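You operate a simulated robot arm through the tools that you are given. There is no shell and no other tool. Be economical: measure what you need, move in short steps, check, and stop when the job is done.

You run a simulated robot arm. Do the job below in one go: nothing can be reset, and whatever is moved stays where it is left.

## Task
Stand the manual for the carton's type in the foam slot inside, then close the carton.
Fine: push it right down; short flap first, then both long flaps; draw the blue belt till its green stretch stands at the buckle.

It is judged by the outcome, as a careful person would: the job done as asked, and still so three seconds after it is handed in. It fails if anything else is knocked over, pushed out of place, dropped, spilled or broken.

## Robot
A 6-joint arm with a two-finger parallel gripper on a trunk, on a base that drives. Base frame: it is fixed to the floor where the robot stands at the start and does not move with it; the origin is under the middle of the robot, x ahead of it, y to its left, z up. Units: mm, rad, N and s.
With the tool pointing down near the work surface it reaches from about 200 to 840 mm from the robot's upright axis, wherever it stands. Its first joint turns from -2.897 to 2.897 rad. Places, roughly: foam slot on the packed machine [600, -1300, 700]; long flap by the rack [700, -1000, 1000]; long flap by the turntable [700, -1700, 1000]; short flap at the aisle [300, -1300, 900]; tail of the blue belt [300, -1200, 600]; tail of the orange belt [300, -1200, 400]. Payload 3.91 kg.
The tool frame sits at the grasp point between the pads (the TCP): z along the fingers, y along the line on which they close. The tips reach 30 mm beyond it. Largest opening 110 mm; finger width 20, thickness 10; the body of the gripper, 48 by 112 mm, starts 55 mm behind the TCP.
Orientation is that of the tool frame in the base frame, as [roll, pitch, yaw] about the fixed x, y, z axes, in that order (R = Rz(yaw) Ry(pitch) Rx(roll)). With the fingers straight down and closing along the base's y, the tool's x points along the base's -x, its y along +y and its z along -z.

## Interface
- The arm moves only by the tool send_rows. Its argument "plan" is a list of rows, each a list of 7 numbers: the shift along the base's x, y, z in units of 300 mm (1.0 is 300 mm), then the turn, a rotation vector about the base's x, y, z in units of 45 degrees (1.0 is 45 degrees), then the closure in counts, from 0 (fully open) to 255 (shut). In form: [[dx, dy, dz, wx, wy, wz, fingers], ...]. A call has 1 to 20 rows; each row is the pose to reach, as a shift and turn from the pose commanded when the call began. A call with a number of a shift or a turn outside -1 to 1 is refused whole. Rows are played at 5 a second. More than 50 mm and 0.15 rad between two rows, or a gripper value outside its range, and nothing of the call is played. A pose out of reach is approached as far as the arm can. The call stops where the force on the tool passes 90 N (or 10 N more than at its start, if that is more) or the arm is blocked; 0.2 s more then pass. Each finger travels about 108 mm/s and halts on what it meets, pressing with about 35 N; the grip force reading is that of the motor and also rises with nothing between the fingers. The clock runs only during rows and for 0.2 s after the last one: add rows that repeat a pose to give the fingers time. The reply holds the time, the measured pose of the TCP, the force on the tool along the base axes, the opening and the grip force, in the units named above and with some noise, with the torque about the TCP (base axes, N m) and any sound that the robot's microphone picked up, and new pictures: "show" is both (left out), scene, wrist or none.
- Cameras (640 x 400 px; columns grow to the right, rows downward): "scene" is now at [-88.5, -34.4, 1543.6]; the picture's right is [-0.39, -0.92, 0.00], its down [-0.48, 0.20, -0.85] and it looks along [0.79, -0.33, -0.52] (base axes); focal length 251 px, centre (320, 200). "wrist" rides on the gripper at [77, 7, -114] in the tool frame; the picture's right is [-0.09, 1.00, 0.00], its down [-0.80, -0.07, -0.59] and it looks along [-0.59, -0.05, 0.80] (tool axes); focal length 270 px, centre (320, 200). There is no depth. A picture from a camera that has moved, and an enlarged one, comes with that camera's place and axes in the base frame and with its lens.
- lift_body(by): slides the trunk up (or, below 0, down) by that many mm; the arm and the scene camera ride with it, the base frame stays. It gives what a move gives, with no picture.
- roll_base(legs): drives the robot by 1 to 6 legs, each [ahead, left, turn to the left] in mm, mm and rad, along the robot's own axes; the way and the turn of a leg run together, so that a leg with both is an arc; at most 1500 mm and 3.142 rad a leg. The arm and the cameras ride along, it lands a little off, and it stops where it bumps. It gives what a move gives, and a new picture of the scene camera.
- turn_head(pan, tilt): turns the head with the scene camera to pan (to the left, within 1.501 rad either way) and tilt (down, from -0.506 to 1.204), counted from straight ahead of the robot. It gives what a move gives, and a new picture of the scene camera.
- close_up(camera, box): a new picture of the part [left, top, right, bottom] of that camera's present view, enlarged. It takes no simulated time.
- job_done(): hands the job in; it is judged then, once.

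Go step by step. Nothing tells you exact positions but the pictures and the camera data: compare them with the known pose of the tool, close in by small moves and look again before you grip or let go. The budget is 120 turns and 260 pictures, counting those below and the enlarged ones. Unless the task says otherwise, let go and move clear before handing in, and close with one line.

The tools are called by a JSON object that holds its "fn" and its "kwargs". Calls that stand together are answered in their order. send_rows: Moves the arm, as the interface text tells. Its arguments: {"type":"object","properties":{"plan":{"type":"array","items":{"type":"array","items":{"type":"number"}}},"show":{"type":"string","enum":["both","scene","wrist","none"]}},"required":["plan"]} The other tools are called the same way: lift_body (by) slides the trunk up or down; roll_base (legs) drives the base; turn_head (pan, tilt) turns the head that bears the scene camera; close_up (camera, box) takes an enlarged picture of a part of a camera's view; job_done () hands the job in.

At the start:

```text
time: 0.0
position: [422.7, -114.2, 1292.2]
ee_rot: [3.14, 0.0, 3.141]
contact_force: [-0.1, -0.4, -0.3]
ft_torque: [-0.01, 0.04, -0.02]
grip_width: 109.8
grip_force: 0.0
trunk travel left (down, up): [-475.0, 65.0]
robot x, y, heading: [4.6, -1.7, 0.003]
head pan, tilt: [-0.396, 0.552]
```

scene: 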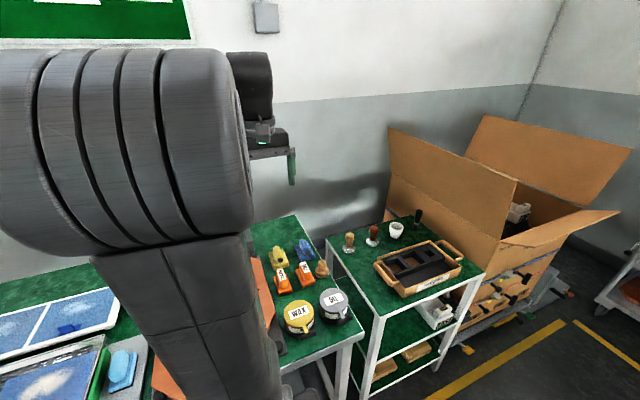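
wrist: 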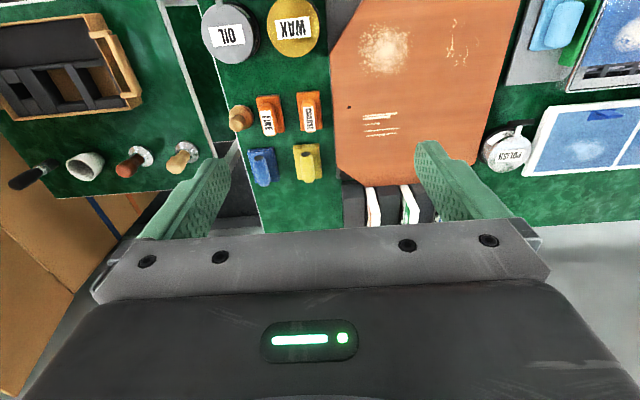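

I see a bench ahead, a rack and the open carton off to the right, with what look like booklets at the back edge of the bench. I look around first.

{"fn": "turn_head", "kwargs": {"pan": -1.1, "tilt": 0.6}}

{"fn": "close_up", "kwargs": {"camera": "wrist", "box": [320, 120, 480, 230]}}

{"fn": "close_up", "kwargs": {"camera": "scene", "box": [120, 60, 440, 320]}}

```text
time: 1.1
position: [422.3, -115.3, 1291.8]
ee_rot: [-3.141, 0.001, 3.141]
contact_force: [0.5, 0.0, -0.2]
ft_torque: [0.01, -0.03, -0.01]
grip_width: 110.2
grip_force: 0.1
trunk travel left (down, up): [-475.0, 65.0]
robot x, y, heading: [-1.3, 2.6, 0.006]
head pan, tilt: [-1.1, 0.6]
camera scene: at [-131.1, -78.4, 1539.2], right [-0.89, -0.45, 0.0], down [-0.26, 0.5, -0.83], along [0.38, -0.73, -0.56], focal length 251 px, centre (320, 200)
```

scene: 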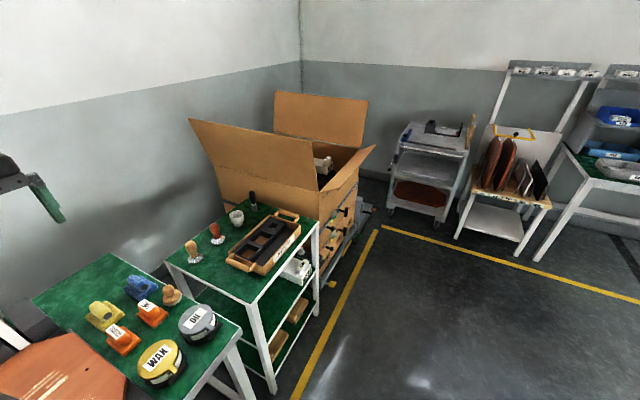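

```text
3.64 times, centred on (400, 175) of wrist
camera zoom: at [346.3, -107.4, 1405.9], right [0.09, 1.0, 0.0], down [0.8, -0.07, 0.59], along [0.59, -0.05, -0.8], focal length 983 px, centre (29, 291)
```

zoom: 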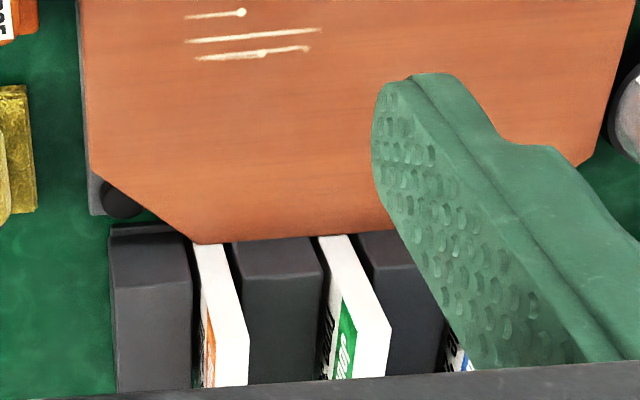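

```text
1.54 times, centred on (280, 190) of scene
camera zoom: at [-131.1, -78.4, 1539.2], right [-0.89, -0.45, 0.0], down [-0.26, 0.5, -0.83], along [0.38, -0.73, -0.56], focal length 386 px, centre (382, 215)
```

zoom: 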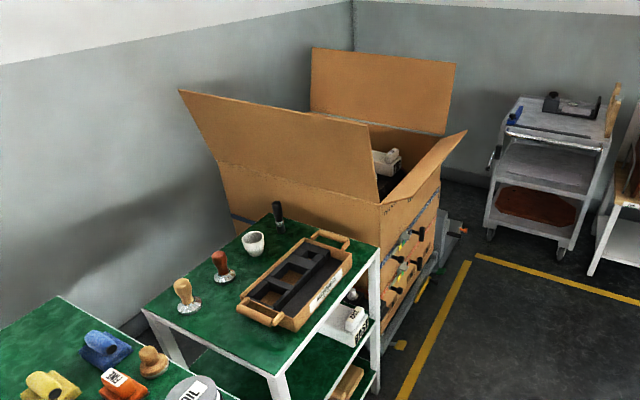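

Three booklets (orange, green, blue-ish stripes) stand between black blocks; I need the carton's type. I look at the carton closer.

{"fn": "close_up", "kwargs": {"camera": "scene", "box": [290, 170, 390, 300]}}

{"fn": "roll_base", "kwargs": {"legs": [[-250, 0, 0], [0, -700, 0]]}}

```text
3.08 times, centred on (340, 235) of scene
camera zoom: at [-131.1, -78.4, 1539.2], right [-0.89, -0.45, 0.0], down [-0.26, 0.5, -0.83], along [0.38, -0.73, -0.56], focal length 772 px, centre (258, 92)
```

zoom: 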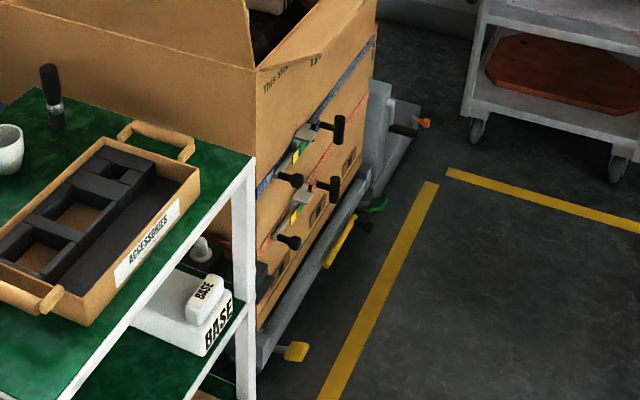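

```text
time: 6.4
position: [169.7, -838.6, 1291.8]
ee_rot: [3.14, -0.001, 3.136]
contact_force: [-0.8, -0.6, 0.6]
ft_torque: [-0.01, 0.02, 0.0]
grip_width: 110.3
grip_force: 0.1
trunk travel left (down, up): [-475.0, 65.0]
robot x, y, heading: [-250.7, -722.7, -0.006]
head pan, tilt: [-1.1, 0.6]
camera scene: at [-383.5, -797.7, 1539.2], right [-0.89, -0.45, 0.0], down [-0.25, 0.51, -0.82], along [0.37, -0.74, -0.57], focal length 251 px, centre (320, 200)
```

scene: 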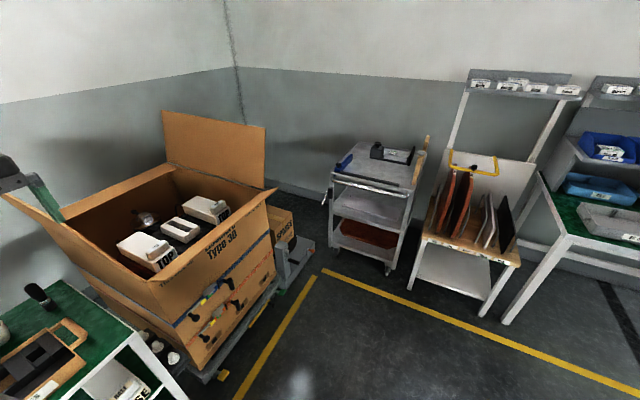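

{"fn": "close_up", "kwargs": {"camera": "scene", "box": [100, 170, 300, 300]}}

{"fn": "close_up", "kwargs": {"camera": "scene", "box": [160, 220, 300, 380]}}

{"fn": "turn_head", "kwargs": {"pan": -0.6, "tilt": 0.7}}

```text
3.08 times, centred on (200, 235) of scene
camera zoom: at [-383.5, -797.7, 1539.2], right [-0.89, -0.45, 0.0], down [-0.25, 0.51, -0.82], along [0.37, -0.74, -0.57], focal length 772 px, centre (689, 92)
```

zoom: 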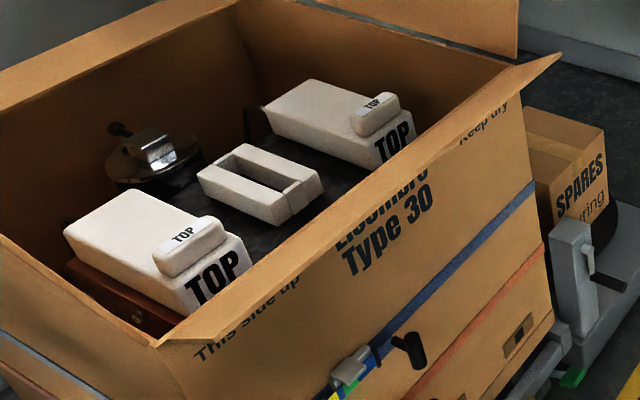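

```text
2.50 times, centred on (230, 300) of scene
camera zoom: at [-383.5, -797.7, 1539.2], right [-0.89, -0.45, 0.0], down [-0.25, 0.51, -0.82], along [0.37, -0.74, -0.57], focal length 627 px, centre (545, -50)
```

zoom: 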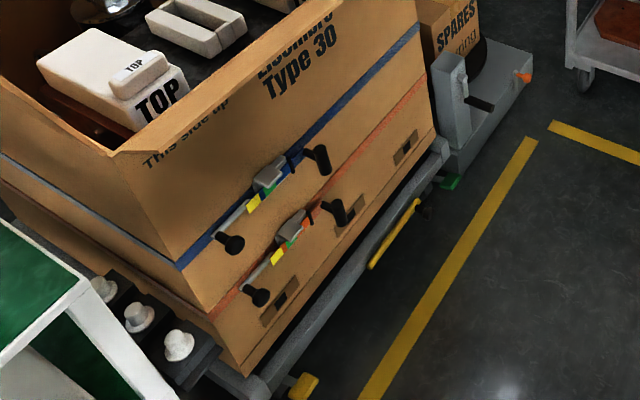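

```text
time: 7.3
position: [168.7, -838.5, 1291.9]
ee_rot: [3.141, 0.0, 3.134]
contact_force: [0.6, 0.7, 0.8]
ft_torque: [-0.02, -0.02, 0.0]
grip_width: 110.2
grip_force: 0.0
trunk travel left (down, up): [-475.0, 65.0]
robot x, y, heading: [-252.3, -717.8, -0.008]
head pan, tilt: [-0.6, 0.7]
camera scene: at [-353.3, -766.8, 1530.6], right [-0.57, -0.82, 0.0], down [-0.53, 0.37, -0.77], along [0.63, -0.44, -0.64], focal length 251 px, centre (320, 200)
```

scene: 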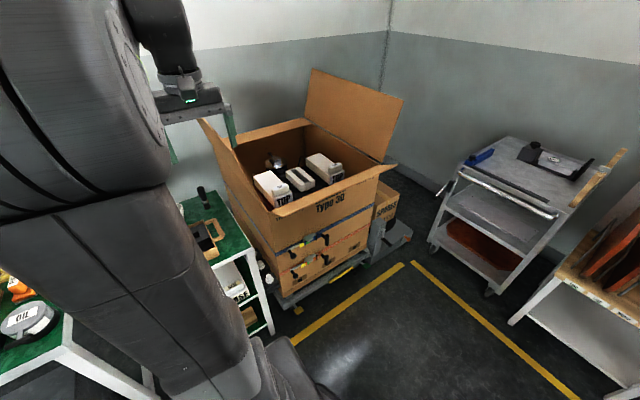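

The carton says "Type 30"; the foam slot is the middle white piece with a rectangular hole. I go back to the bench to read the booklets.

{"fn": "roll_base", "kwargs": {"legs": [[0, 720, 0], [230, 0, 0]]}}

{"fn": "turn_head", "kwargs": {"pan": 0.2, "tilt": 0.6}}

{"fn": "send_rows", "kwargs": {"plan": [[0, 0.13, 0, 0, 0, 0, 0], [0, 0.26, 0, 0, 0, 0, 0], [-0.05, 0.3, 0, 0, 0, 0, 0], [-0.2, 0.35, 0, 0, 0, 0, 0], [-0.2, 0.35, 0, 0, 0, 0, 0]]}}

```text
time: 12.7
position: [406.4, -120.6, 1290.7]
ee_rot: [-3.141, 0.0, 3.124]
contact_force: [0.6, -0.1, -0.2]
ft_torque: [0.02, -0.01, 0.0]
grip_width: 109.9
grip_force: 0.2
trunk travel left (down, up): [-475.0, 65.0]
robot x, y, heading: [-12.5, 1.0, -0.02]
head pan, tilt: [-0.6, 0.7]
camera scene: at [-115.0, -44.7, 1530.7], right [-0.58, -0.82, 0.0], down [-0.53, 0.37, -0.76], along [0.62, -0.44, -0.64], focal length 251 px, centre (320, 200)
```

scene: 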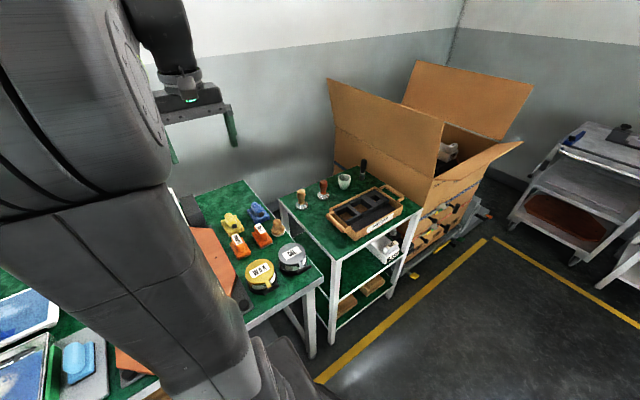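

```text
time: 13.8
position: [405.9, -120.5, 1291.4]
ee_rot: [3.141, 0.002, 3.123]
contact_force: [-0.2, -0.1, 0.6]
ft_torque: [-0.02, 0.0, 0.02]
grip_width: 110.0
grip_force: 0.0
trunk travel left (down, up): [-475.0, 65.0]
robot x, y, heading: [-13.9, 1.1, -0.018]
head pan, tilt: [0.201, 0.6]
camera scene: at [-98.2, 20.6, 1539.2], right [0.18, -0.98, 0.0], down [-0.56, -0.1, -0.82], along [0.81, 0.15, -0.57], focal length 251 px, centre (320, 200)
```

scene: 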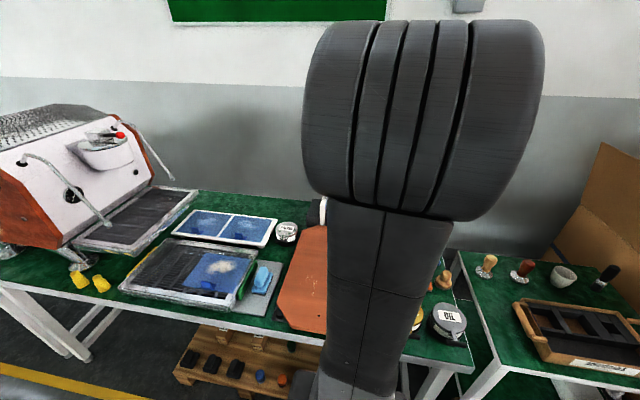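

```text
time: 15.0
position: [344.7, -12.3, 1291.2]
ee_rot: [-3.141, -0.002, 3.126]
contact_force: [0.5, 0.6, 0.3]
ft_torque: [-0.01, 0.0, 0.0]
grip_width: 110.0
grip_force: 0.0
trunk travel left (down, up): [-475.0, 65.0]
robot x, y, heading: [-11.2, -1.3, -0.021]
head pan, tilt: [0.201, 0.6]
camera scene: at [-97.8, 20.8, 1539.2], right [0.18, -0.98, 0.0], down [-0.56, -0.1, -0.82], along [0.81, 0.15, -0.57], focal length 251 px, centre (320, 200)
camera wrist: at [269.2, -4.2, 1405.5], right [0.11, 0.99, 0.0], down [0.8, -0.08, 0.59], along [0.59, -0.06, -0.8], focal length 270 px, centre (320, 200)
```

scene: 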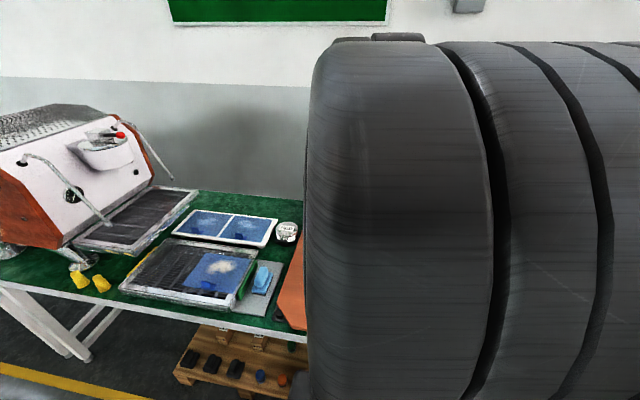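
wrist: 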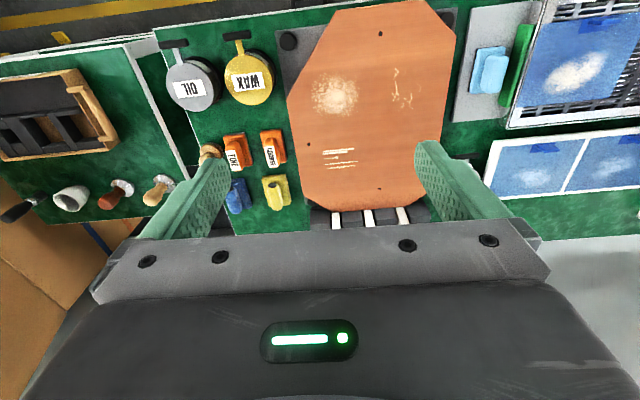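

The booklets stand in a rack behind the orange board. I move forward and to the right to read their covers.

{"fn": "send_rows", "kwargs": {"plan": [[0.1, -0.13, 0, 0, 0, 0, 0], [0.2, -0.26, 0, 0, 0, 0, 0], [0.3, -0.38, 0, 0, 0, 0, 0], [0.44, -0.44, 0, 0, 0, 0, 0], [0.58, -0.5, 0, 0, 0, 0, 0], [0.7, -0.55, -0.05, 0, 0, 0, 0], [0.7, -0.55, -0.15, 0, 0, 0, 0], [0.7, -0.55, -0.15, 0, 0, 0, 0]], "show": "wrist"}}

{"fn": "close_up", "kwargs": {"camera": "wrist", "box": [320, 80, 480, 230]}}

```text
time: 16.8
position: [555.3, -180.8, 1249.1]
ee_rot: [3.141, -0.001, 3.125]
contact_force: [0.6, -0.7, 0.1]
ft_torque: [-0.01, 0.04, 0.03]
grip_width: 109.9
grip_force: 0.1
trunk travel left (down, up): [-475.0, 65.0]
robot x, y, heading: [-14.3, 1.6, -0.013]
head pan, tilt: [0.201, 0.6]
camera wrist: at [479.8, -172.0, 1362.2], right [0.11, 0.99, 0.0], down [0.8, -0.08, 0.59], along [0.59, -0.06, -0.8], focal length 270 px, centre (320, 200)
```

wrist: 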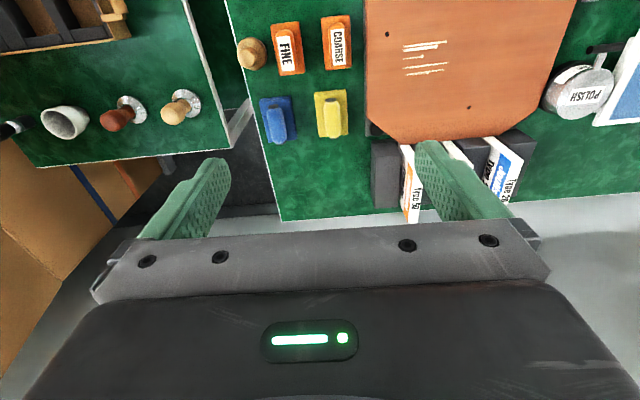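

```text
2.67 times, centred on (400, 155) of wrist
camera zoom: at [479.8, -172.0, 1362.2], right [0.11, 0.99, 0.0], down [0.8, -0.08, 0.59], along [0.59, -0.06, -0.8], focal length 721 px, centre (107, 320)
```

zoom: 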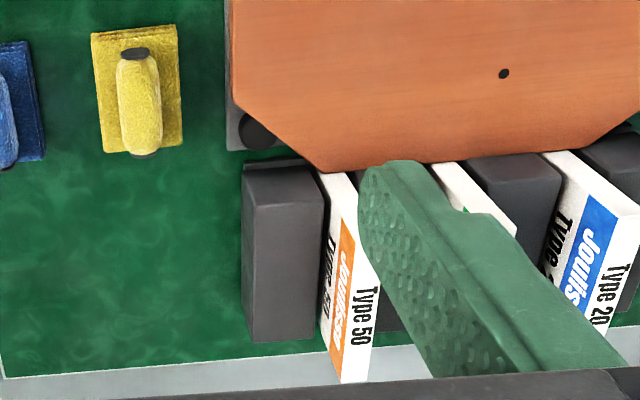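

Orange is Type 50, blue Type 20; green is hidden by the finger. I shift a little to read it.

{"fn": "send_rows", "kwargs": {"plan": [[0.1, 0.15, 0, 0, 0, 0, 0], [0.2, 0.28, 0, 0, 0, 0, 0], [0.3, 0.4, 0, 0, 0, 0, 0], [0.3, 0.4, 0, 0, 0, 0, 0]], "show": "wrist"}}

{"fn": "close_up", "kwargs": {"camera": "wrist", "box": [260, 60, 420, 210]}}

```text
refused: row 1 steps farther than a row can; nothing moved
```

```text
2.67 times, centred on (340, 135) of wrist
camera zoom: at [479.8, -172.0, 1362.2], right [0.11, 0.99, 0.0], down [0.8, -0.08, 0.59], along [0.59, -0.06, -0.8], focal length 721 px, centre (267, 373)
```

zoom: 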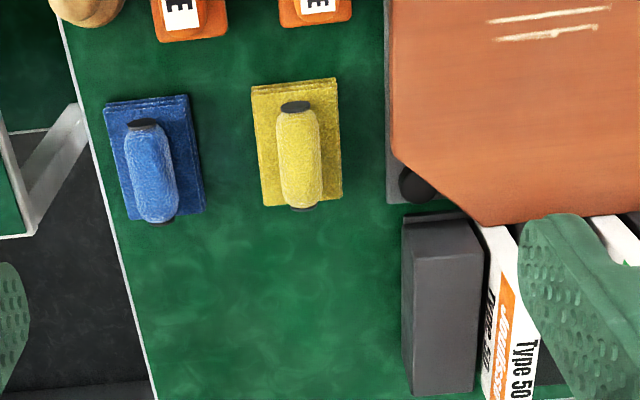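

The green one is still hidden behind the finger; I shift with smaller steps.

{"fn": "send_rows", "kwargs": {"plan": [[0.07, 0.14, 0, 0, 0, 0, 0], [0.14, 0.28, 0, 0, 0, 0, 0], [0.2, 0.42, 0, 0, 0, 0, 0], [0.25, 0.55, 0, 0, 0, 0, 0], [0.25, 0.55, 0, 0, 0, 0, 0]], "show": "wrist"}}

{"fn": "close_up", "kwargs": {"camera": "wrist", "box": [260, 60, 420, 210]}}

```text
time: 18.0
position: [630.8, -17.9, 1247.5]
ee_rot: [3.141, 0.001, 3.123]
contact_force: [0.7, 0.7, -0.5]
ft_torque: [0.04, 0.0, -0.05]
grip_width: 109.8
grip_force: 0.0
trunk travel left (down, up): [-475.0, 65.0]
robot x, y, heading: [-11.8, 2.0, -0.019]
head pan, tilt: [0.201, 0.6]
camera wrist: at [555.1, -8.2, 1361.5], right [0.11, 0.99, 0.0], down [0.8, -0.09, 0.59], along [0.59, -0.06, -0.8], focal length 270 px, centre (320, 200)
```

wrist: 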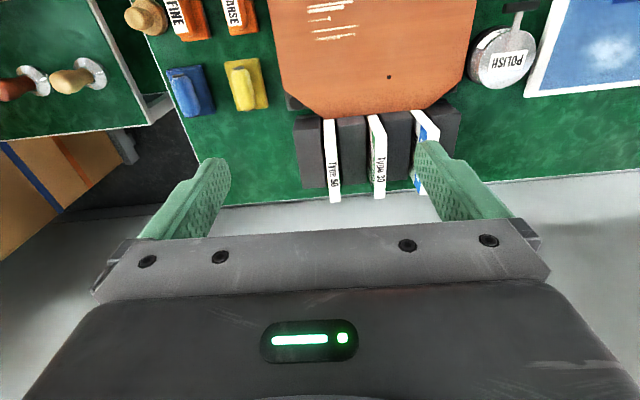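

```text
2.67 times, centred on (340, 135) of wrist
camera zoom: at [555.1, -8.2, 1361.5], right [0.11, 0.99, 0.0], down [0.8, -0.09, 0.59], along [0.59, -0.06, -0.8], focal length 721 px, centre (267, 373)
```

zoom: 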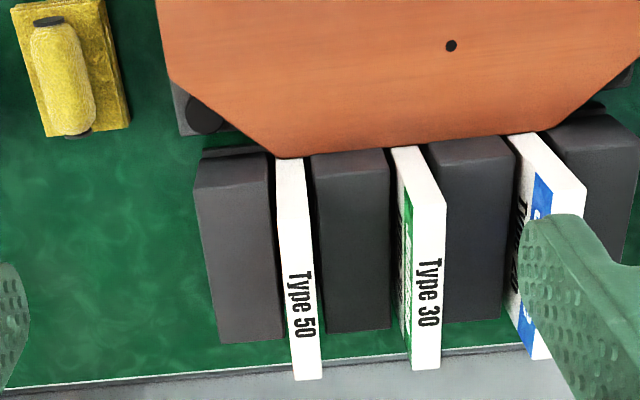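

Green is Type 30, the one to take. To place it in space, I swing the arm aside and look with the scene camera.

{"fn": "send_rows", "kwargs": {"plan": [[-0.1, -0.13, 0, 0, 0, 0, 0], [-0.2, -0.26, 0, 0, 0, 0, 0], [-0.25, -0.4, 0, 0, 0, 0, 0], [-0.25, -0.55, 0, 0, 0, 0, 0], [-0.3, -0.7, 0, 0, 0, 0, 0], [-0.35, -0.85, 0, 0, 0, 0, 0], [-0.45, -0.97, 0, 0, 0, 0, 0]], "show": "none"}}

{"fn": "send_rows", "kwargs": {"plan": [[-0.1, -0.12, 0, 0, 0, 0, 0], [-0.2, -0.24, 0, 0, 0, 0, 0], [-0.3, -0.32, 0, 0, 0, 0, 0], [-0.4, -0.4, 0, 0, 0, 0, 0], [-0.4, -0.4, 0, 0, 0, 0, 0]], "show": "none"}}

{"fn": "turn_head", "kwargs": {"pan": 0.0, "tilt": 0.7}}

```text
time: 19.6
position: [496.8, -309.6, 1250.5]
ee_rot: [3.14, 0.0, 3.125]
contact_force: [0.3, 0.0, -0.4]
ft_torque: [-0.01, -0.02, -0.03]
grip_width: 109.8
grip_force: 0.0
trunk travel left (down, up): [-475.0, 65.0]
robot x, y, heading: [-14.9, 0.1, -0.012]
head pan, tilt: [0.201, 0.6]
```

```text
time: 20.8
position: [378.9, -428.6, 1247.7]
ee_rot: [-3.14, 0.001, 3.124]
contact_force: [0.5, -0.7, -0.6]
ft_torque: [-0.01, -0.02, 0.01]
grip_width: 110.2
grip_force: 0.0
trunk travel left (down, up): [-475.0, 65.0]
robot x, y, heading: [-13.1, -1.9, -0.019]
head pan, tilt: [0.201, 0.6]
```

```text
time: 21.5
position: [381.1, -428.8, 1248.0]
ee_rot: [3.141, 0.001, 3.123]
contact_force: [-0.3, 0.0, -0.8]
ft_torque: [-0.01, 0.0, 0.02]
grip_width: 109.8
grip_force: 0.2
trunk travel left (down, up): [-475.0, 65.0]
robot x, y, heading: [-15.8, 1.5, -0.017]
head pan, tilt: [0.0, 0.7]
camera scene: at [-100.2, 3.0, 1530.6], right [-0.02, -1.0, 0.0], down [-0.64, 0.01, -0.77], along [0.77, -0.01, -0.64], focal length 251 px, centre (320, 200)
```

scene: 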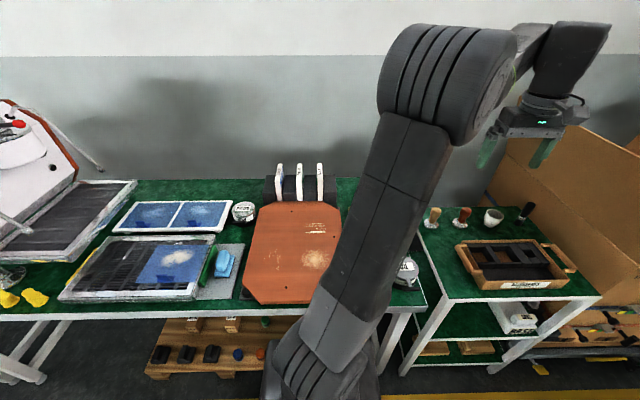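

{"fn": "close_up", "kwargs": {"camera": "scene", "box": [250, 150, 350, 220]}}

```text
5.71 times, centred on (300, 185) of scene
camera zoom: at [-100.2, 3.0, 1530.6], right [-0.02, -1.0, 0.0], down [-0.64, 0.01, -0.77], along [0.77, -0.01, -0.64], focal length 1434 px, centre (434, 286)
```

zoom: 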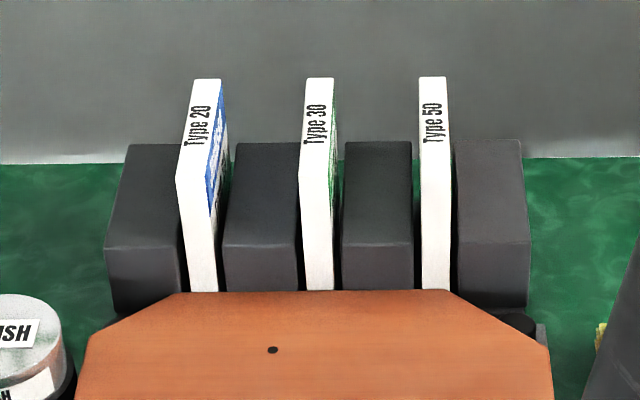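

Booklet "Type 30" is at about x 722–862, y 77, top z 941, standing 60 mm above the block tops (z 882). I move above it with the fingers open.

{"fn": "send_rows", "kwargs": {"plan": [[0.08, 0.14, 0, 0, 0, 0, 0], [0.16, 0.28, 0, 0, 0, 0, 0], [0.24, 0.42, 0, 0, 0, 0, 0], [0.32, 0.56, 0, 0, 0, 0, 0], [0.4, 0.7, 0, 0, 0, 0, 0], [0.48, 0.84, 0, 0, 0, 0, 0], [0.56, 0.98, 0, 0, 0, 0, 0]], "show": "none"}}

{"fn": "send_rows", "kwargs": {"plan": [[0.1, 0.1, -0.05, 0, 0, 0, 0], [0.2, 0.2, -0.1, 0, 0, 0, 0], [0.3, 0.32, -0.15, 0, 0, 0, 0], [0.36, 0.44, -0.22, 0, 0, 0, 0], [0.38, 0.56, -0.3, 0, 0, 0, 0], [0.4, 0.68, -0.36, 0, 0, 0, 0], [0.4, 0.68, -0.36, 0, 0, 0, 0]], "show": "wrist"}}

```text
time: 23.1
position: [549.0, -131.4, 1243.2]
ee_rot: [-3.141, 0.001, 3.123]
contact_force: [-0.2, 0.0, 0.6]
ft_torque: [-0.02, 0.03, 0.02]
grip_width: 109.9
grip_force: 0.0
trunk travel left (down, up): [-475.0, 65.0]
robot x, y, heading: [-11.6, 2.2, -0.016]
head pan, tilt: [0.0, 0.7]
```

```text
time: 24.7
position: [666.8, 71.5, 1137.5]
ee_rot: [3.142, 0.0, 3.125]
contact_force: [0.1, 0.9, 0.2]
ft_torque: [0.0, -0.01, 0.01]
grip_width: 109.9
grip_force: 0.0
trunk travel left (down, up): [-475.0, 65.0]
robot x, y, heading: [-15.0, 1.1, -0.018]
head pan, tilt: [0.0, 0.7]
camera wrist: at [590.2, 81.1, 1251.7], right [0.11, 0.99, 0.0], down [0.8, -0.08, 0.59], along [0.59, -0.06, -0.8], focal length 270 px, centre (320, 200)
```

wrist: 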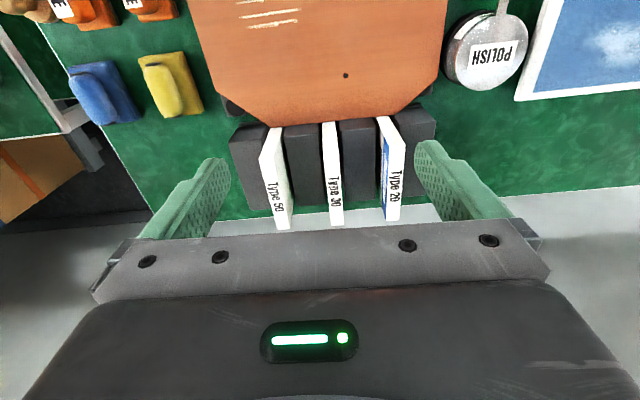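

Booklet spacing is about 79 mm, so I narrow the fingers to ~70 mm and come down over the green one (y ≈ 79).

{"fn": "send_rows", "kwargs": {"plan": [[0.12, 0.01, 0, 0, 0, 0.02, 93], [0.25, 0.02, -0.05, 0, 0, 0.022, 93], [0.36, 0.027, -0.14, 0, 0, 0.022, 93], [0.41, 0.027, -0.27, 0, 0, 0.022, 93], [0.41, 0.027, -0.4, 0, 0, 0.022, 93], [0.41, 0.027, -0.45, 0, 0, 0.022, 93], [0.41, 0.027, -0.45, 0, 0, 0.022, 93]]}}

{"fn": "close_up", "kwargs": {"camera": "scene", "box": [230, 120, 390, 220]}}

```text
time: 26.3
position: [789.0, 76.8, 1003.4]
ee_rot: [-3.14, -0.001, 3.142]
contact_force: [-0.1, -0.5, -0.6]
ft_torque: [-0.01, -0.01, -0.01]
grip_width: 70.0
grip_force: 0.1
trunk travel left (down, up): [-475.0, 65.0]
robot x, y, heading: [-12.8, 0.6, -0.014]
head pan, tilt: [0.0, 0.7]
camera scene: at [-100.0, 3.2, 1530.6], right [-0.02, -1.0, 0.0], down [-0.64, 0.01, -0.76], along [0.76, -0.01, -0.64], focal length 251 px, centre (320, 200)
camera wrist: at [712.4, 85.4, 1117.6], right [0.09, 1.0, 0.0], down [0.8, -0.07, 0.59], along [0.59, -0.05, -0.8], focal length 270 px, centre (320, 200)
```

scene: 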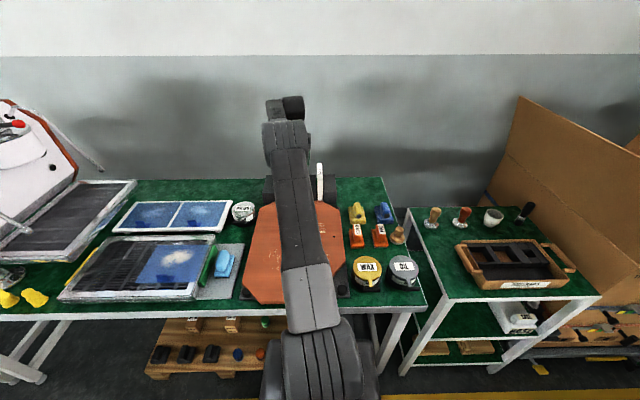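
wrist: 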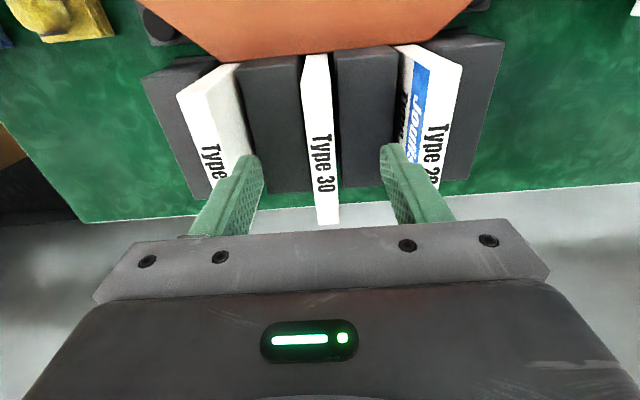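

```text
4.00 times, centred on (310, 170) of scene
camera zoom: at [-100.0, 3.2, 1530.6], right [-0.02, -1.0, 0.0], down [-0.64, 0.01, -0.76], along [0.76, -0.01, -0.64], focal length 1004 px, centre (360, 320)
```

zoom: 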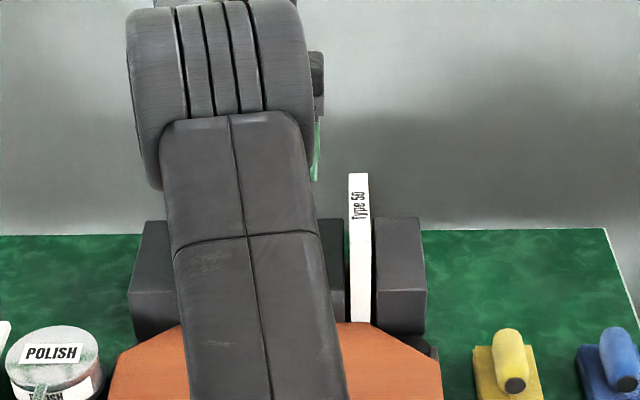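

The booklet is centred between the fingers. I lower to grip height and close.

{"fn": "send_rows", "kwargs": {"plan": [[0, 0, -0.12, 0, 0, 0, 93], [0, 0, -0.22, 0, 0, 0, 93], [0, 0, -0.27, 0, 0, 0, 93], [0, 0, -0.27, 0, 0, 0, 93], [0, 0, -0.27, 0, 0, 0, 150], [0, 0, -0.27, 0, 0, 0, 200], [0, 0, -0.27, 0, 0, 0, 255], [0, 0, -0.27, 0, 0, 0, 255], [0, 0, -0.27, 0, 0, 0, 255]], "show": "wrist"}}

```text
time: 28.3
position: [787.2, 80.5, 922.1]
ee_rot: [3.14, -0.001, 3.141]
contact_force: [-0.4, 0.5, 0.8]
ft_torque: [-0.07, -0.03, 0.0]
grip_width: 21.7
grip_force: 34.9
trunk travel left (down, up): [-475.0, 65.0]
robot x, y, heading: [-13.1, -1.2, -0.014]
head pan, tilt: [0.0, 0.7]
camera wrist: at [710.2, 87.7, 1035.8], right [0.09, 1.0, 0.0], down [0.8, -0.07, 0.59], along [0.59, -0.05, -0.8], focal length 270 px, centre (320, 200)
```

wrist: 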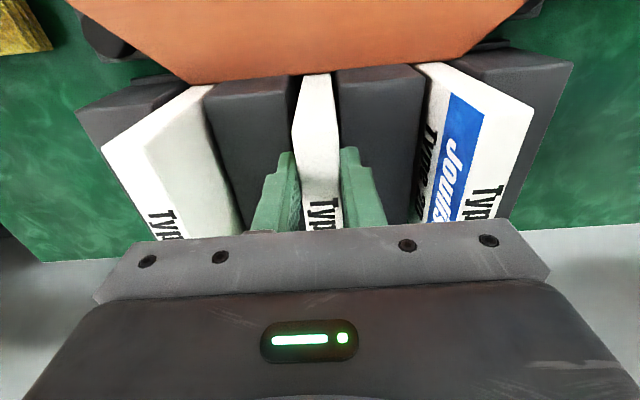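

Gripped at 21.7 mm width. I lift straight up.

{"fn": "send_rows", "kwargs": {"plan": [[0, 0, 0.1, 0, 0, 0, 255], [0, 0, 0.25, 0, 0, 0, 255], [0, 0, 0.4, 0, 0, 0, 255], [0, 0, 0.55, 0, 0, 0, 255], [0, 0, 0.7, 0, 0, 0, 255], [-0.05, 0, 0.83, 0, 0, 0, 255], [-0.15, 0, 0.93, 0, 0, 0, 255], [-0.15, 0, 0.93, 0, 0, 0, 255]]}}

{"fn": "send_rows", "kwargs": {"plan": [[-0.15, 0, 0.05, 0, 0, 0, 255], [-0.3, 0, 0.1, 0, 0, 0, 255], [-0.45, 0, 0.12, 0, 0, 0, 255], [-0.6, 0, 0.14, 0, 0, 0, 255], [-0.75, 0, 0.16, 0, 0, 0, 255], [-0.9, 0, 0.16, 0, 0, 0, 255], [-0.9, 0, 0.16, 0, 0, 0, 255]], "show": "wrist"}}

```text
time: 30.1
position: [745.9, 80.7, 1198.1]
ee_rot: [-3.14, -0.002, 3.14]
contact_force: [-0.2, 0.2, -2.6]
ft_torque: [0.02, 0.12, 0.02]
grip_width: 21.9
grip_force: 35.0
out of reach, approached as far as the arm can: row 5, 6
trunk travel left (down, up): [-475.0, 65.0]
robot x, y, heading: [-13.1, -1.9, -0.018]
head pan, tilt: [0.0, 0.7]
camera scene: at [-98.8, 3.3, 1530.6], right [-0.02, -1.0, 0.0], down [-0.64, 0.01, -0.76], along [0.76, -0.01, -0.64], focal length 251 px, centre (320, 200)
camera wrist: at [671.2, 87.9, 1313.0], right [0.09, 1.0, 0.0], down [0.8, -0.07, 0.59], along [0.59, -0.05, -0.81], focal length 270 px, centre (320, 200)
```

scene: 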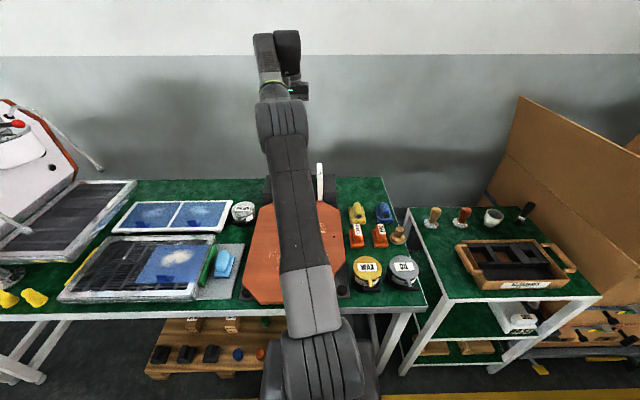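
wrist: 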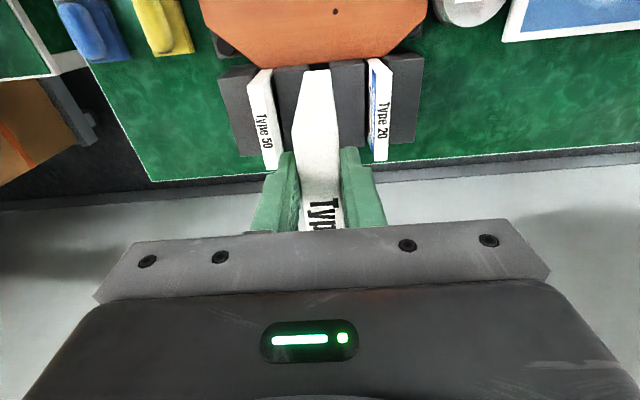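

```text
time: 31.7
position: [470.1, 77.8, 1248.5]
ee_rot: [-3.141, -0.003, -3.141]
contact_force: [0.1, 0.7, -2.5]
ft_torque: [0.02, 0.06, -0.03]
grip_width: 21.6
grip_force: 34.9
trunk travel left (down, up): [-475.0, 65.0]
robot x, y, heading: [-17.4, 1.0, -0.02]
head pan, tilt: [0.0, 0.7]
camera wrist: at [392.9, 86.0, 1362.4], right [0.09, 1.0, 0.0], down [0.8, -0.07, 0.59], along [0.59, -0.05, -0.8], focal length 270 px, centre (320, 200)
```

wrist: 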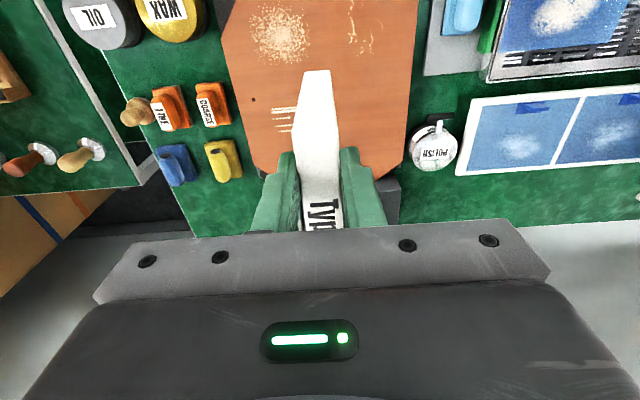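

The booklet is held (about 2.5 N). I centre the arm and drive back and right to face the carton from the aisle.

{"fn": "send_rows", "kwargs": {"plan": [[-0.1, -0.1, 0, 0, 0, 0, 255], [-0.15, -0.24, 0, 0, 0, 0, 255], [-0.15, -0.26, 0, 0, 0, 0, 255]], "show": "none"}}

{"fn": "roll_base", "kwargs": {"legs": [[-350, 0, 0.018], [0, -1300, 0]]}}

{"fn": "turn_head", "kwargs": {"pan": -0.35, "tilt": 0.7}}

```text
time: 32.5
position: [425.8, -1.2, 1250.1]
ee_rot: [3.141, 0.0, 3.141]
contact_force: [-0.1, -0.1, -1.3]
ft_torque: [0.0, 0.06, -0.06]
grip_width: 21.8
grip_force: 35.1
trunk travel left (down, up): [-475.0, 65.0]
robot x, y, heading: [-14.9, 3.6, -0.014]
head pan, tilt: [0.0, 0.7]
```

```text
time: 41.0
position: [48.5, -1335.6, 1249.8]
ee_rot: [3.141, -0.001, 3.117]
contact_force: [0.2, -0.8, -2.2]
ft_torque: [0.01, 0.11, 0.0]
grip_width: 21.6
grip_force: 35.0
trunk travel left (down, up): [-475.0, 65.0]
robot x, y, heading: [-391.4, -1318.0, -0.051]
head pan, tilt: [0.0, 0.7]
camera scene: at [-478.5, -1316.6, 1530.6], right [-0.04, -1.0, 0.0], down [-0.64, 0.03, -0.76], along [0.76, -0.03, -0.64], focal length 251 px, centre (320, 200)
```

scene: 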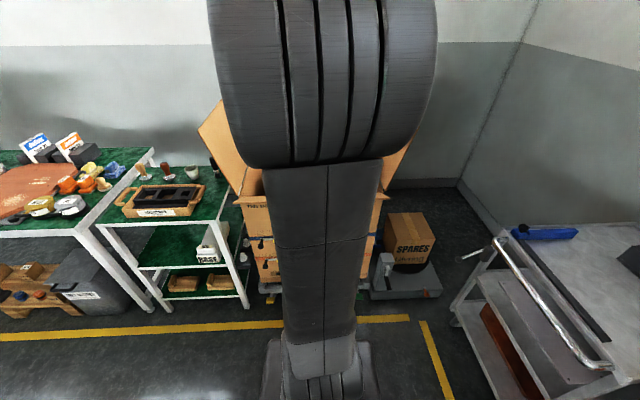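

```text
time: 41.9
position: [46.9, -1334.5, 1250.9]
ee_rot: [-3.141, 0.001, 3.114]
contact_force: [0.7, -0.5, -3.5]
ft_torque: [-0.01, 0.07, -0.02]
grip_width: 21.6
grip_force: 35.2
trunk travel left (down, up): [-475.0, 65.0]
robot x, y, heading: [-392.4, -1318.5, -0.041]
head pan, tilt: [-0.351, 0.7]
camera scene: at [-484.9, -1345.3, 1530.6], right [-0.38, -0.92, 0.0], down [-0.59, 0.25, -0.76], along [0.71, -0.29, -0.64], focal length 251 px, centre (320, 200)
```

scene: 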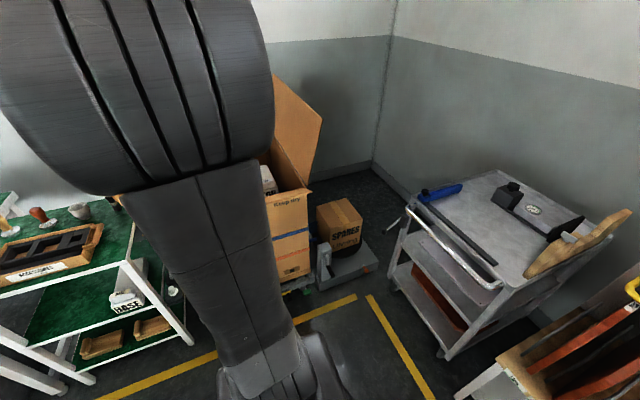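

The arm blocks the head's view here, so I check the wrist camera.

{"fn": "send_rows", "kwargs": {"plan": [[0, 0, 0.05, 0, 0, 0.03, 255]], "show": "wrist"}}

```text
time: 42.2
position: [47.8, -1333.9, 1266.1]
ee_rot: [3.141, 0.0, 3.141]
contact_force: [0.0, 0.1, -2.0]
ft_torque: [0.01, 0.1, 0.01]
grip_width: 21.5
grip_force: 35.3
trunk travel left (down, up): [-475.0, 65.0]
robot x, y, heading: [-392.1, -1318.6, -0.045]
head pan, tilt: [-0.351, 0.7]
camera wrist: at [-28.1, -1326.4, 1379.5], right [0.09, 1.0, 0.0], down [0.8, -0.07, 0.59], along [0.59, -0.05, -0.8], focal length 270 px, centre (320, 200)
```

wrist: 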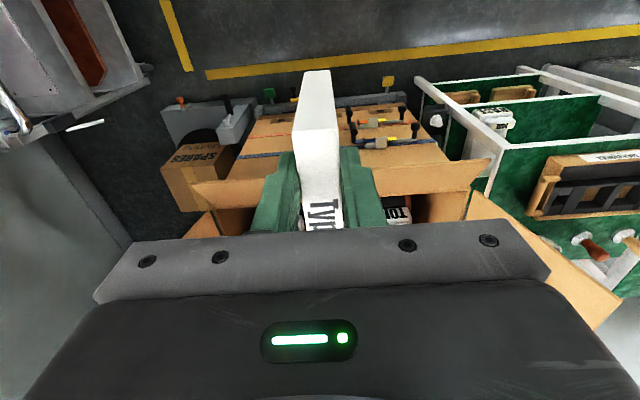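

The carton opens straight ahead. I drive closer, squaring the heading.

{"fn": "roll_base", "kwargs": {"legs": [[280, 0, 0.045]]}}

{"fn": "send_rows", "kwargs": {"plan": [[0.0, 0, 0.05, 0, 0, 0, 255], [0, 0, 0.1, 0, 0, 0, 255], [0, 0, 0.1, 0, 0, 0, 255]], "show": "wrist"}}

```text
time: 44.2
position: [327.1, -1317.9, 1266.1]
ee_rot: [3.141, -0.002, -3.096]
contact_force: [0.4, -0.5, -2.7]
ft_torque: [0.02, 0.11, -0.02]
grip_width: 21.8
grip_force: 34.9
trunk travel left (down, up): [-475.0, 65.0]
robot x, y, heading: [-112.3, -1328.4, 0.004]
head pan, tilt: [-0.351, 0.7]
camera scene: at [-203.9, -1355.2, 1530.7], right [-0.34, -0.94, 0.0], down [-0.61, 0.22, -0.76], along [0.72, -0.26, -0.64], focal length 251 px, centre (320, 200)
```

scene: 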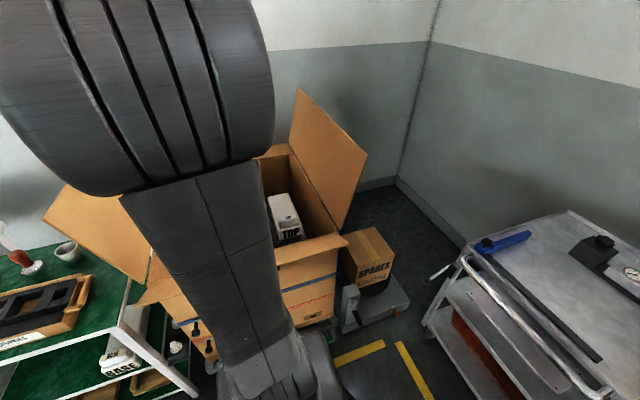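

```text
time: 45.0
position: [327.0, -1319.5, 1296.1]
ee_rot: [-3.141, 0.001, -3.097]
contact_force: [-0.2, 0.8, -2.1]
ft_torque: [-0.02, 0.08, 0.0]
grip_width: 21.9
grip_force: 34.9
trunk travel left (down, up): [-475.0, 65.0]
robot x, y, heading: [-116.3, -1324.3, 0.008]
head pan, tilt: [-0.351, 0.7]
camera wrist: at [250.5, -1314.5, 1409.5], right [0.04, 1.0, 0.0], down [0.8, -0.03, 0.59], along [0.59, -0.03, -0.8], focal length 270 px, centre (320, 200)
```

wrist: 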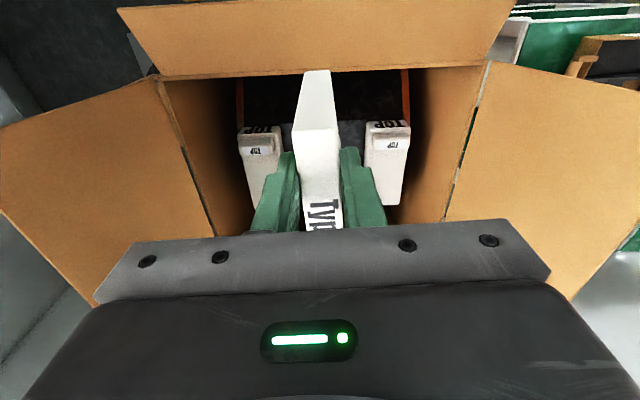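

The held booklet hides the slot; I shift left a bit and forward to see it past the booklet.

{"fn": "send_rows", "kwargs": {"plan": [[0.1, 0.1, 0, 0, 0, -0.057, 255], [0.2, 0.2, 0, 0, 0, -0.057, 255], [0.3, 0.3, 0, 0, 0, -0.057, 255], [0.4, 0.4, 0, 0, 0, -0.057, 255], [0.4, 0.4, 0, 0, 0, -0.057, 255]], "show": "wrist"}}

{"fn": "close_up", "kwargs": {"camera": "wrist", "box": [140, 30, 340, 230]}}

```text
time: 46.2
position: [444.7, -1197.5, 1296.2]
ee_rot: [3.141, -0.001, 3.14]
contact_force: [-0.1, 0.4, -2.3]
ft_torque: [0.01, 0.08, -0.01]
grip_width: 21.9
grip_force: 35.4
trunk travel left (down, up): [-475.0, 65.0]
robot x, y, heading: [-115.9, -1326.5, 0.01]
head pan, tilt: [-0.351, 0.7]
camera wrist: at [368.7, -1190.6, 1410.6], right [0.09, 1.0, 0.0], down [0.8, -0.07, 0.59], along [0.59, -0.05, -0.8], focal length 270 px, centre (320, 200)
```

wrist: 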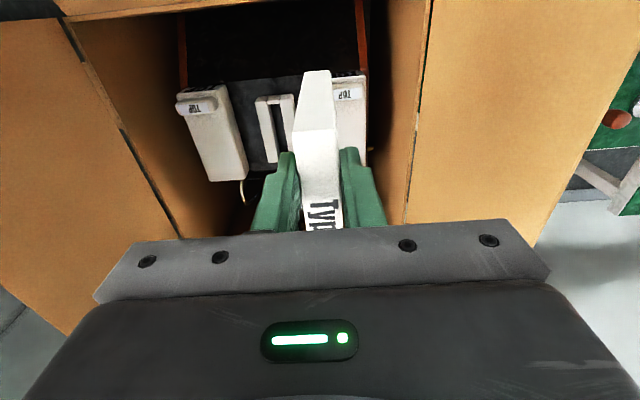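

```text
2.00 times, centred on (240, 130) of wrist
camera zoom: at [368.7, -1190.6, 1410.6], right [0.09, 1.0, 0.0], down [0.8, -0.07, 0.59], along [0.59, -0.05, -0.8], focal length 541 px, centre (480, 340)
```

zoom: 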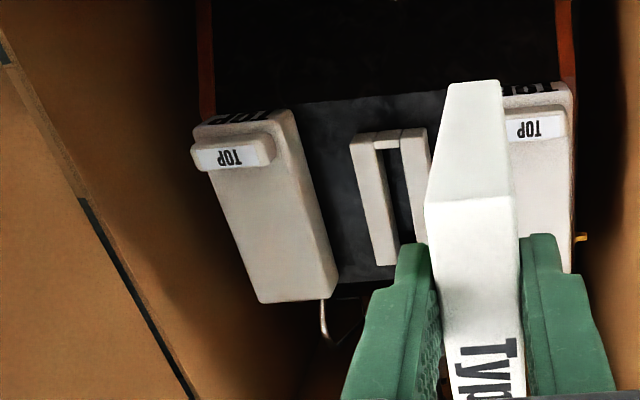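

The slot is visible: about x 569–710, y ≈ -1318, foam top near z 725, running along x. I go further forward to see both ends.

{"fn": "send_rows", "kwargs": {"plan": [[0.14, 0.0, 0, 0, 0, 0, 255], [0.28, 0.0, 0, 0, 0, 0, 255], [0.36, 0.0, 0, 0, 0, 0, 255], [0.36, 0.0, 0, 0, 0, 0, 255]], "show": "none"}}

{"fn": "close_up", "kwargs": {"camera": "wrist", "box": [180, 0, 320, 140]}}

```text
time: 47.2
position: [554.4, -1198.3, 1297.3]
ee_rot: [3.141, 0.0, -3.141]
contact_force: [0.3, -0.8, -2.0]
ft_torque: [0.01, 0.08, 0.02]
grip_width: 21.6
grip_force: 35.5
trunk travel left (down, up): [-475.0, 65.0]
robot x, y, heading: [-116.1, -1327.3, 0.004]
head pan, tilt: [-0.351, 0.7]
```

```text
2.86 times, centred on (250, 70) of wrist
camera zoom: at [480.0, -1191.0, 1410.5], right [0.09, 1.0, 0.0], down [0.8, -0.07, 0.59], along [0.59, -0.05, -0.8], focal length 772 px, centre (520, 571)
```

zoom: 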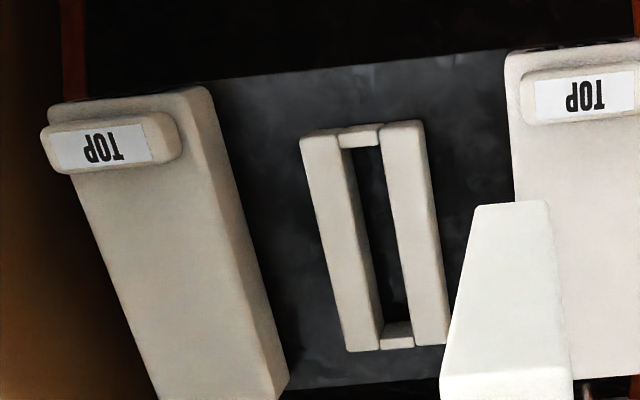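

I refine where the booklet sits relative to the tool with an enlarged wrist view.

{"fn": "close_up", "kwargs": {"camera": "wrist", "box": [250, 50, 390, 240]}}

{"fn": "turn_head", "kwargs": {"pan": -0.2, "tilt": 0.5}}

```text
2.11 times, centred on (320, 145) of wrist
camera zoom: at [480.0, -1191.0, 1410.5], right [0.09, 1.0, 0.0], down [0.8, -0.07, 0.59], along [0.59, -0.05, -0.8], focal length 569 px, centre (320, 316)
```

zoom: 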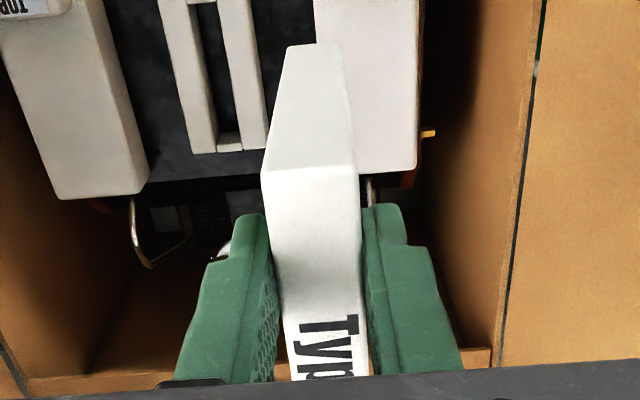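

```text
time: 47.9
position: [556.5, -1199.3, 1296.4]
ee_rot: [-3.141, 0.0, -3.14]
contact_force: [0.2, -0.2, -2.4]
ft_torque: [0.01, 0.13, -0.02]
grip_width: 21.7
grip_force: 34.9
trunk travel left (down, up): [-475.0, 65.0]
robot x, y, heading: [-114.2, -1321.4, 0.006]
head pan, tilt: [-0.201, 0.499]
camera scene: at [-195.2, -1344.1, 1548.3], right [-0.2, -0.98, 0.0], down [-0.47, 0.09, -0.88], along [0.86, -0.17, -0.48], focal length 251 px, centre (320, 200)
```

scene: 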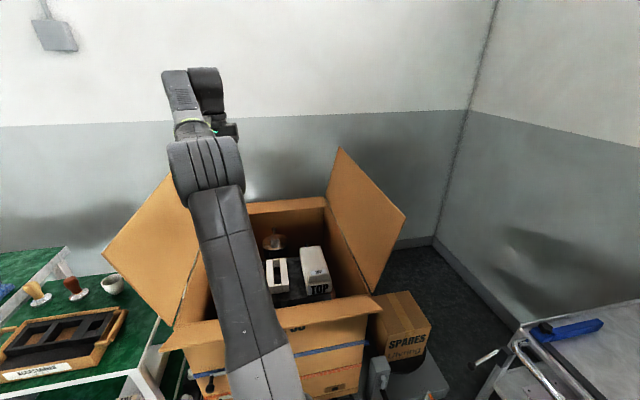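

The booklet hangs with its near end ~27 mm behind the TCP, bottom ~135 mm below; slot is about x 561–711, y ≈ -1323, rim z ≈ 727. I go over the slot and descend part way.

{"fn": "send_rows", "kwargs": {"plan": [[0.04, -0.13, 0, 0, 0, 0, 255], [0.08, -0.27, 0, 0, 0, 0, 255], [0.125, -0.41, 0, 0, 0, 0, 255], [0.125, -0.413, -0.14, 0, 0, 0, 255], [0.125, -0.413, -0.28, 0, 0, 0, 255], [0.125, -0.413, -0.42, 0, 0, 0, 255], [0.125, -0.413, -0.56, 0, 0, 0, 255], [0.125, -0.413, -0.7, 0, 0, 0, 255], [0.125, -0.413, -0.84, 0, 0, 0, 255], [0.125, -0.413, -0.98, 0, 0, 0, 255], [0.125, -0.413, -0.98, 0, 0, 0, 255]]}}

{"fn": "close_up", "kwargs": {"camera": "wrist", "box": [240, 20, 400, 180]}}

```text
time: 50.3
position: [594.7, -1322.4, 1000.0]
ee_rot: [3.141, 0.0, -3.139]
contact_force: [0.4, -0.4, -2.6]
ft_torque: [-0.01, 0.08, 0.01]
grip_width: 21.6
grip_force: 34.8
out of reach, approached as far as the arm can: row 2, 3
trunk travel left (down, up): [-475.0, 65.0]
robot x, y, heading: [-112.1, -1324.2, 0.003]
head pan, tilt: [-0.201, 0.499]
camera scene: at [-195.2, -1344.2, 1548.4], right [-0.19, -0.98, 0.0], down [-0.47, 0.09, -0.88], along [0.86, -0.17, -0.48], focal length 251 px, centre (320, 200)
camera wrist: at [518.8, -1314.6, 1114.6], right [0.09, 1.0, 0.0], down [0.8, -0.07, 0.59], along [0.59, -0.05, -0.8], focal length 270 px, centre (320, 200)
```

scene: 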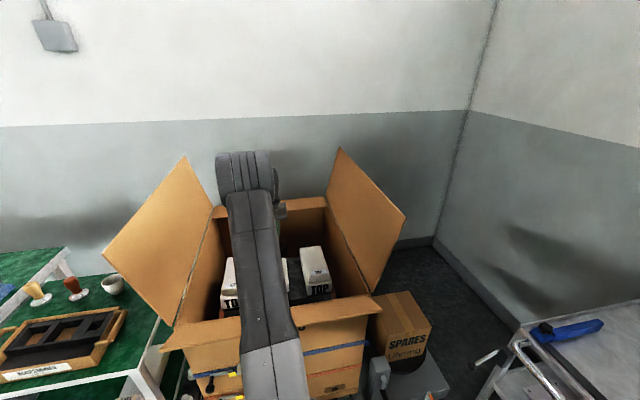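
wrist: 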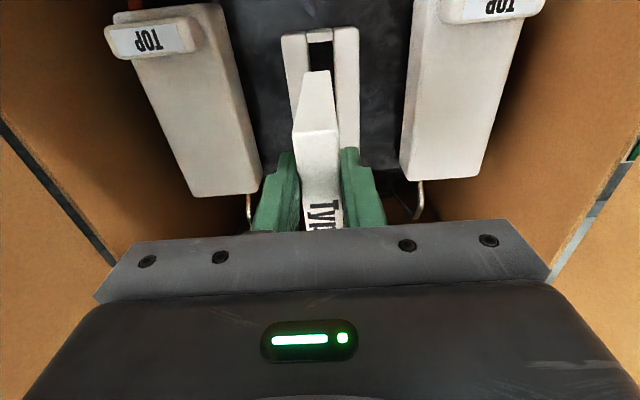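

```text
2.50 times, centred on (320, 100) of wrist
camera zoom: at [518.8, -1314.6, 1114.6], right [0.09, 1.0, 0.0], down [0.8, -0.07, 0.59], along [0.59, -0.05, -0.8], focal length 676 px, centre (320, 450)
```

zoom: 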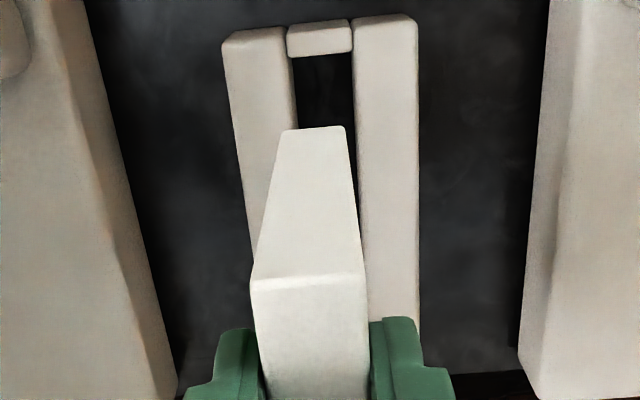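

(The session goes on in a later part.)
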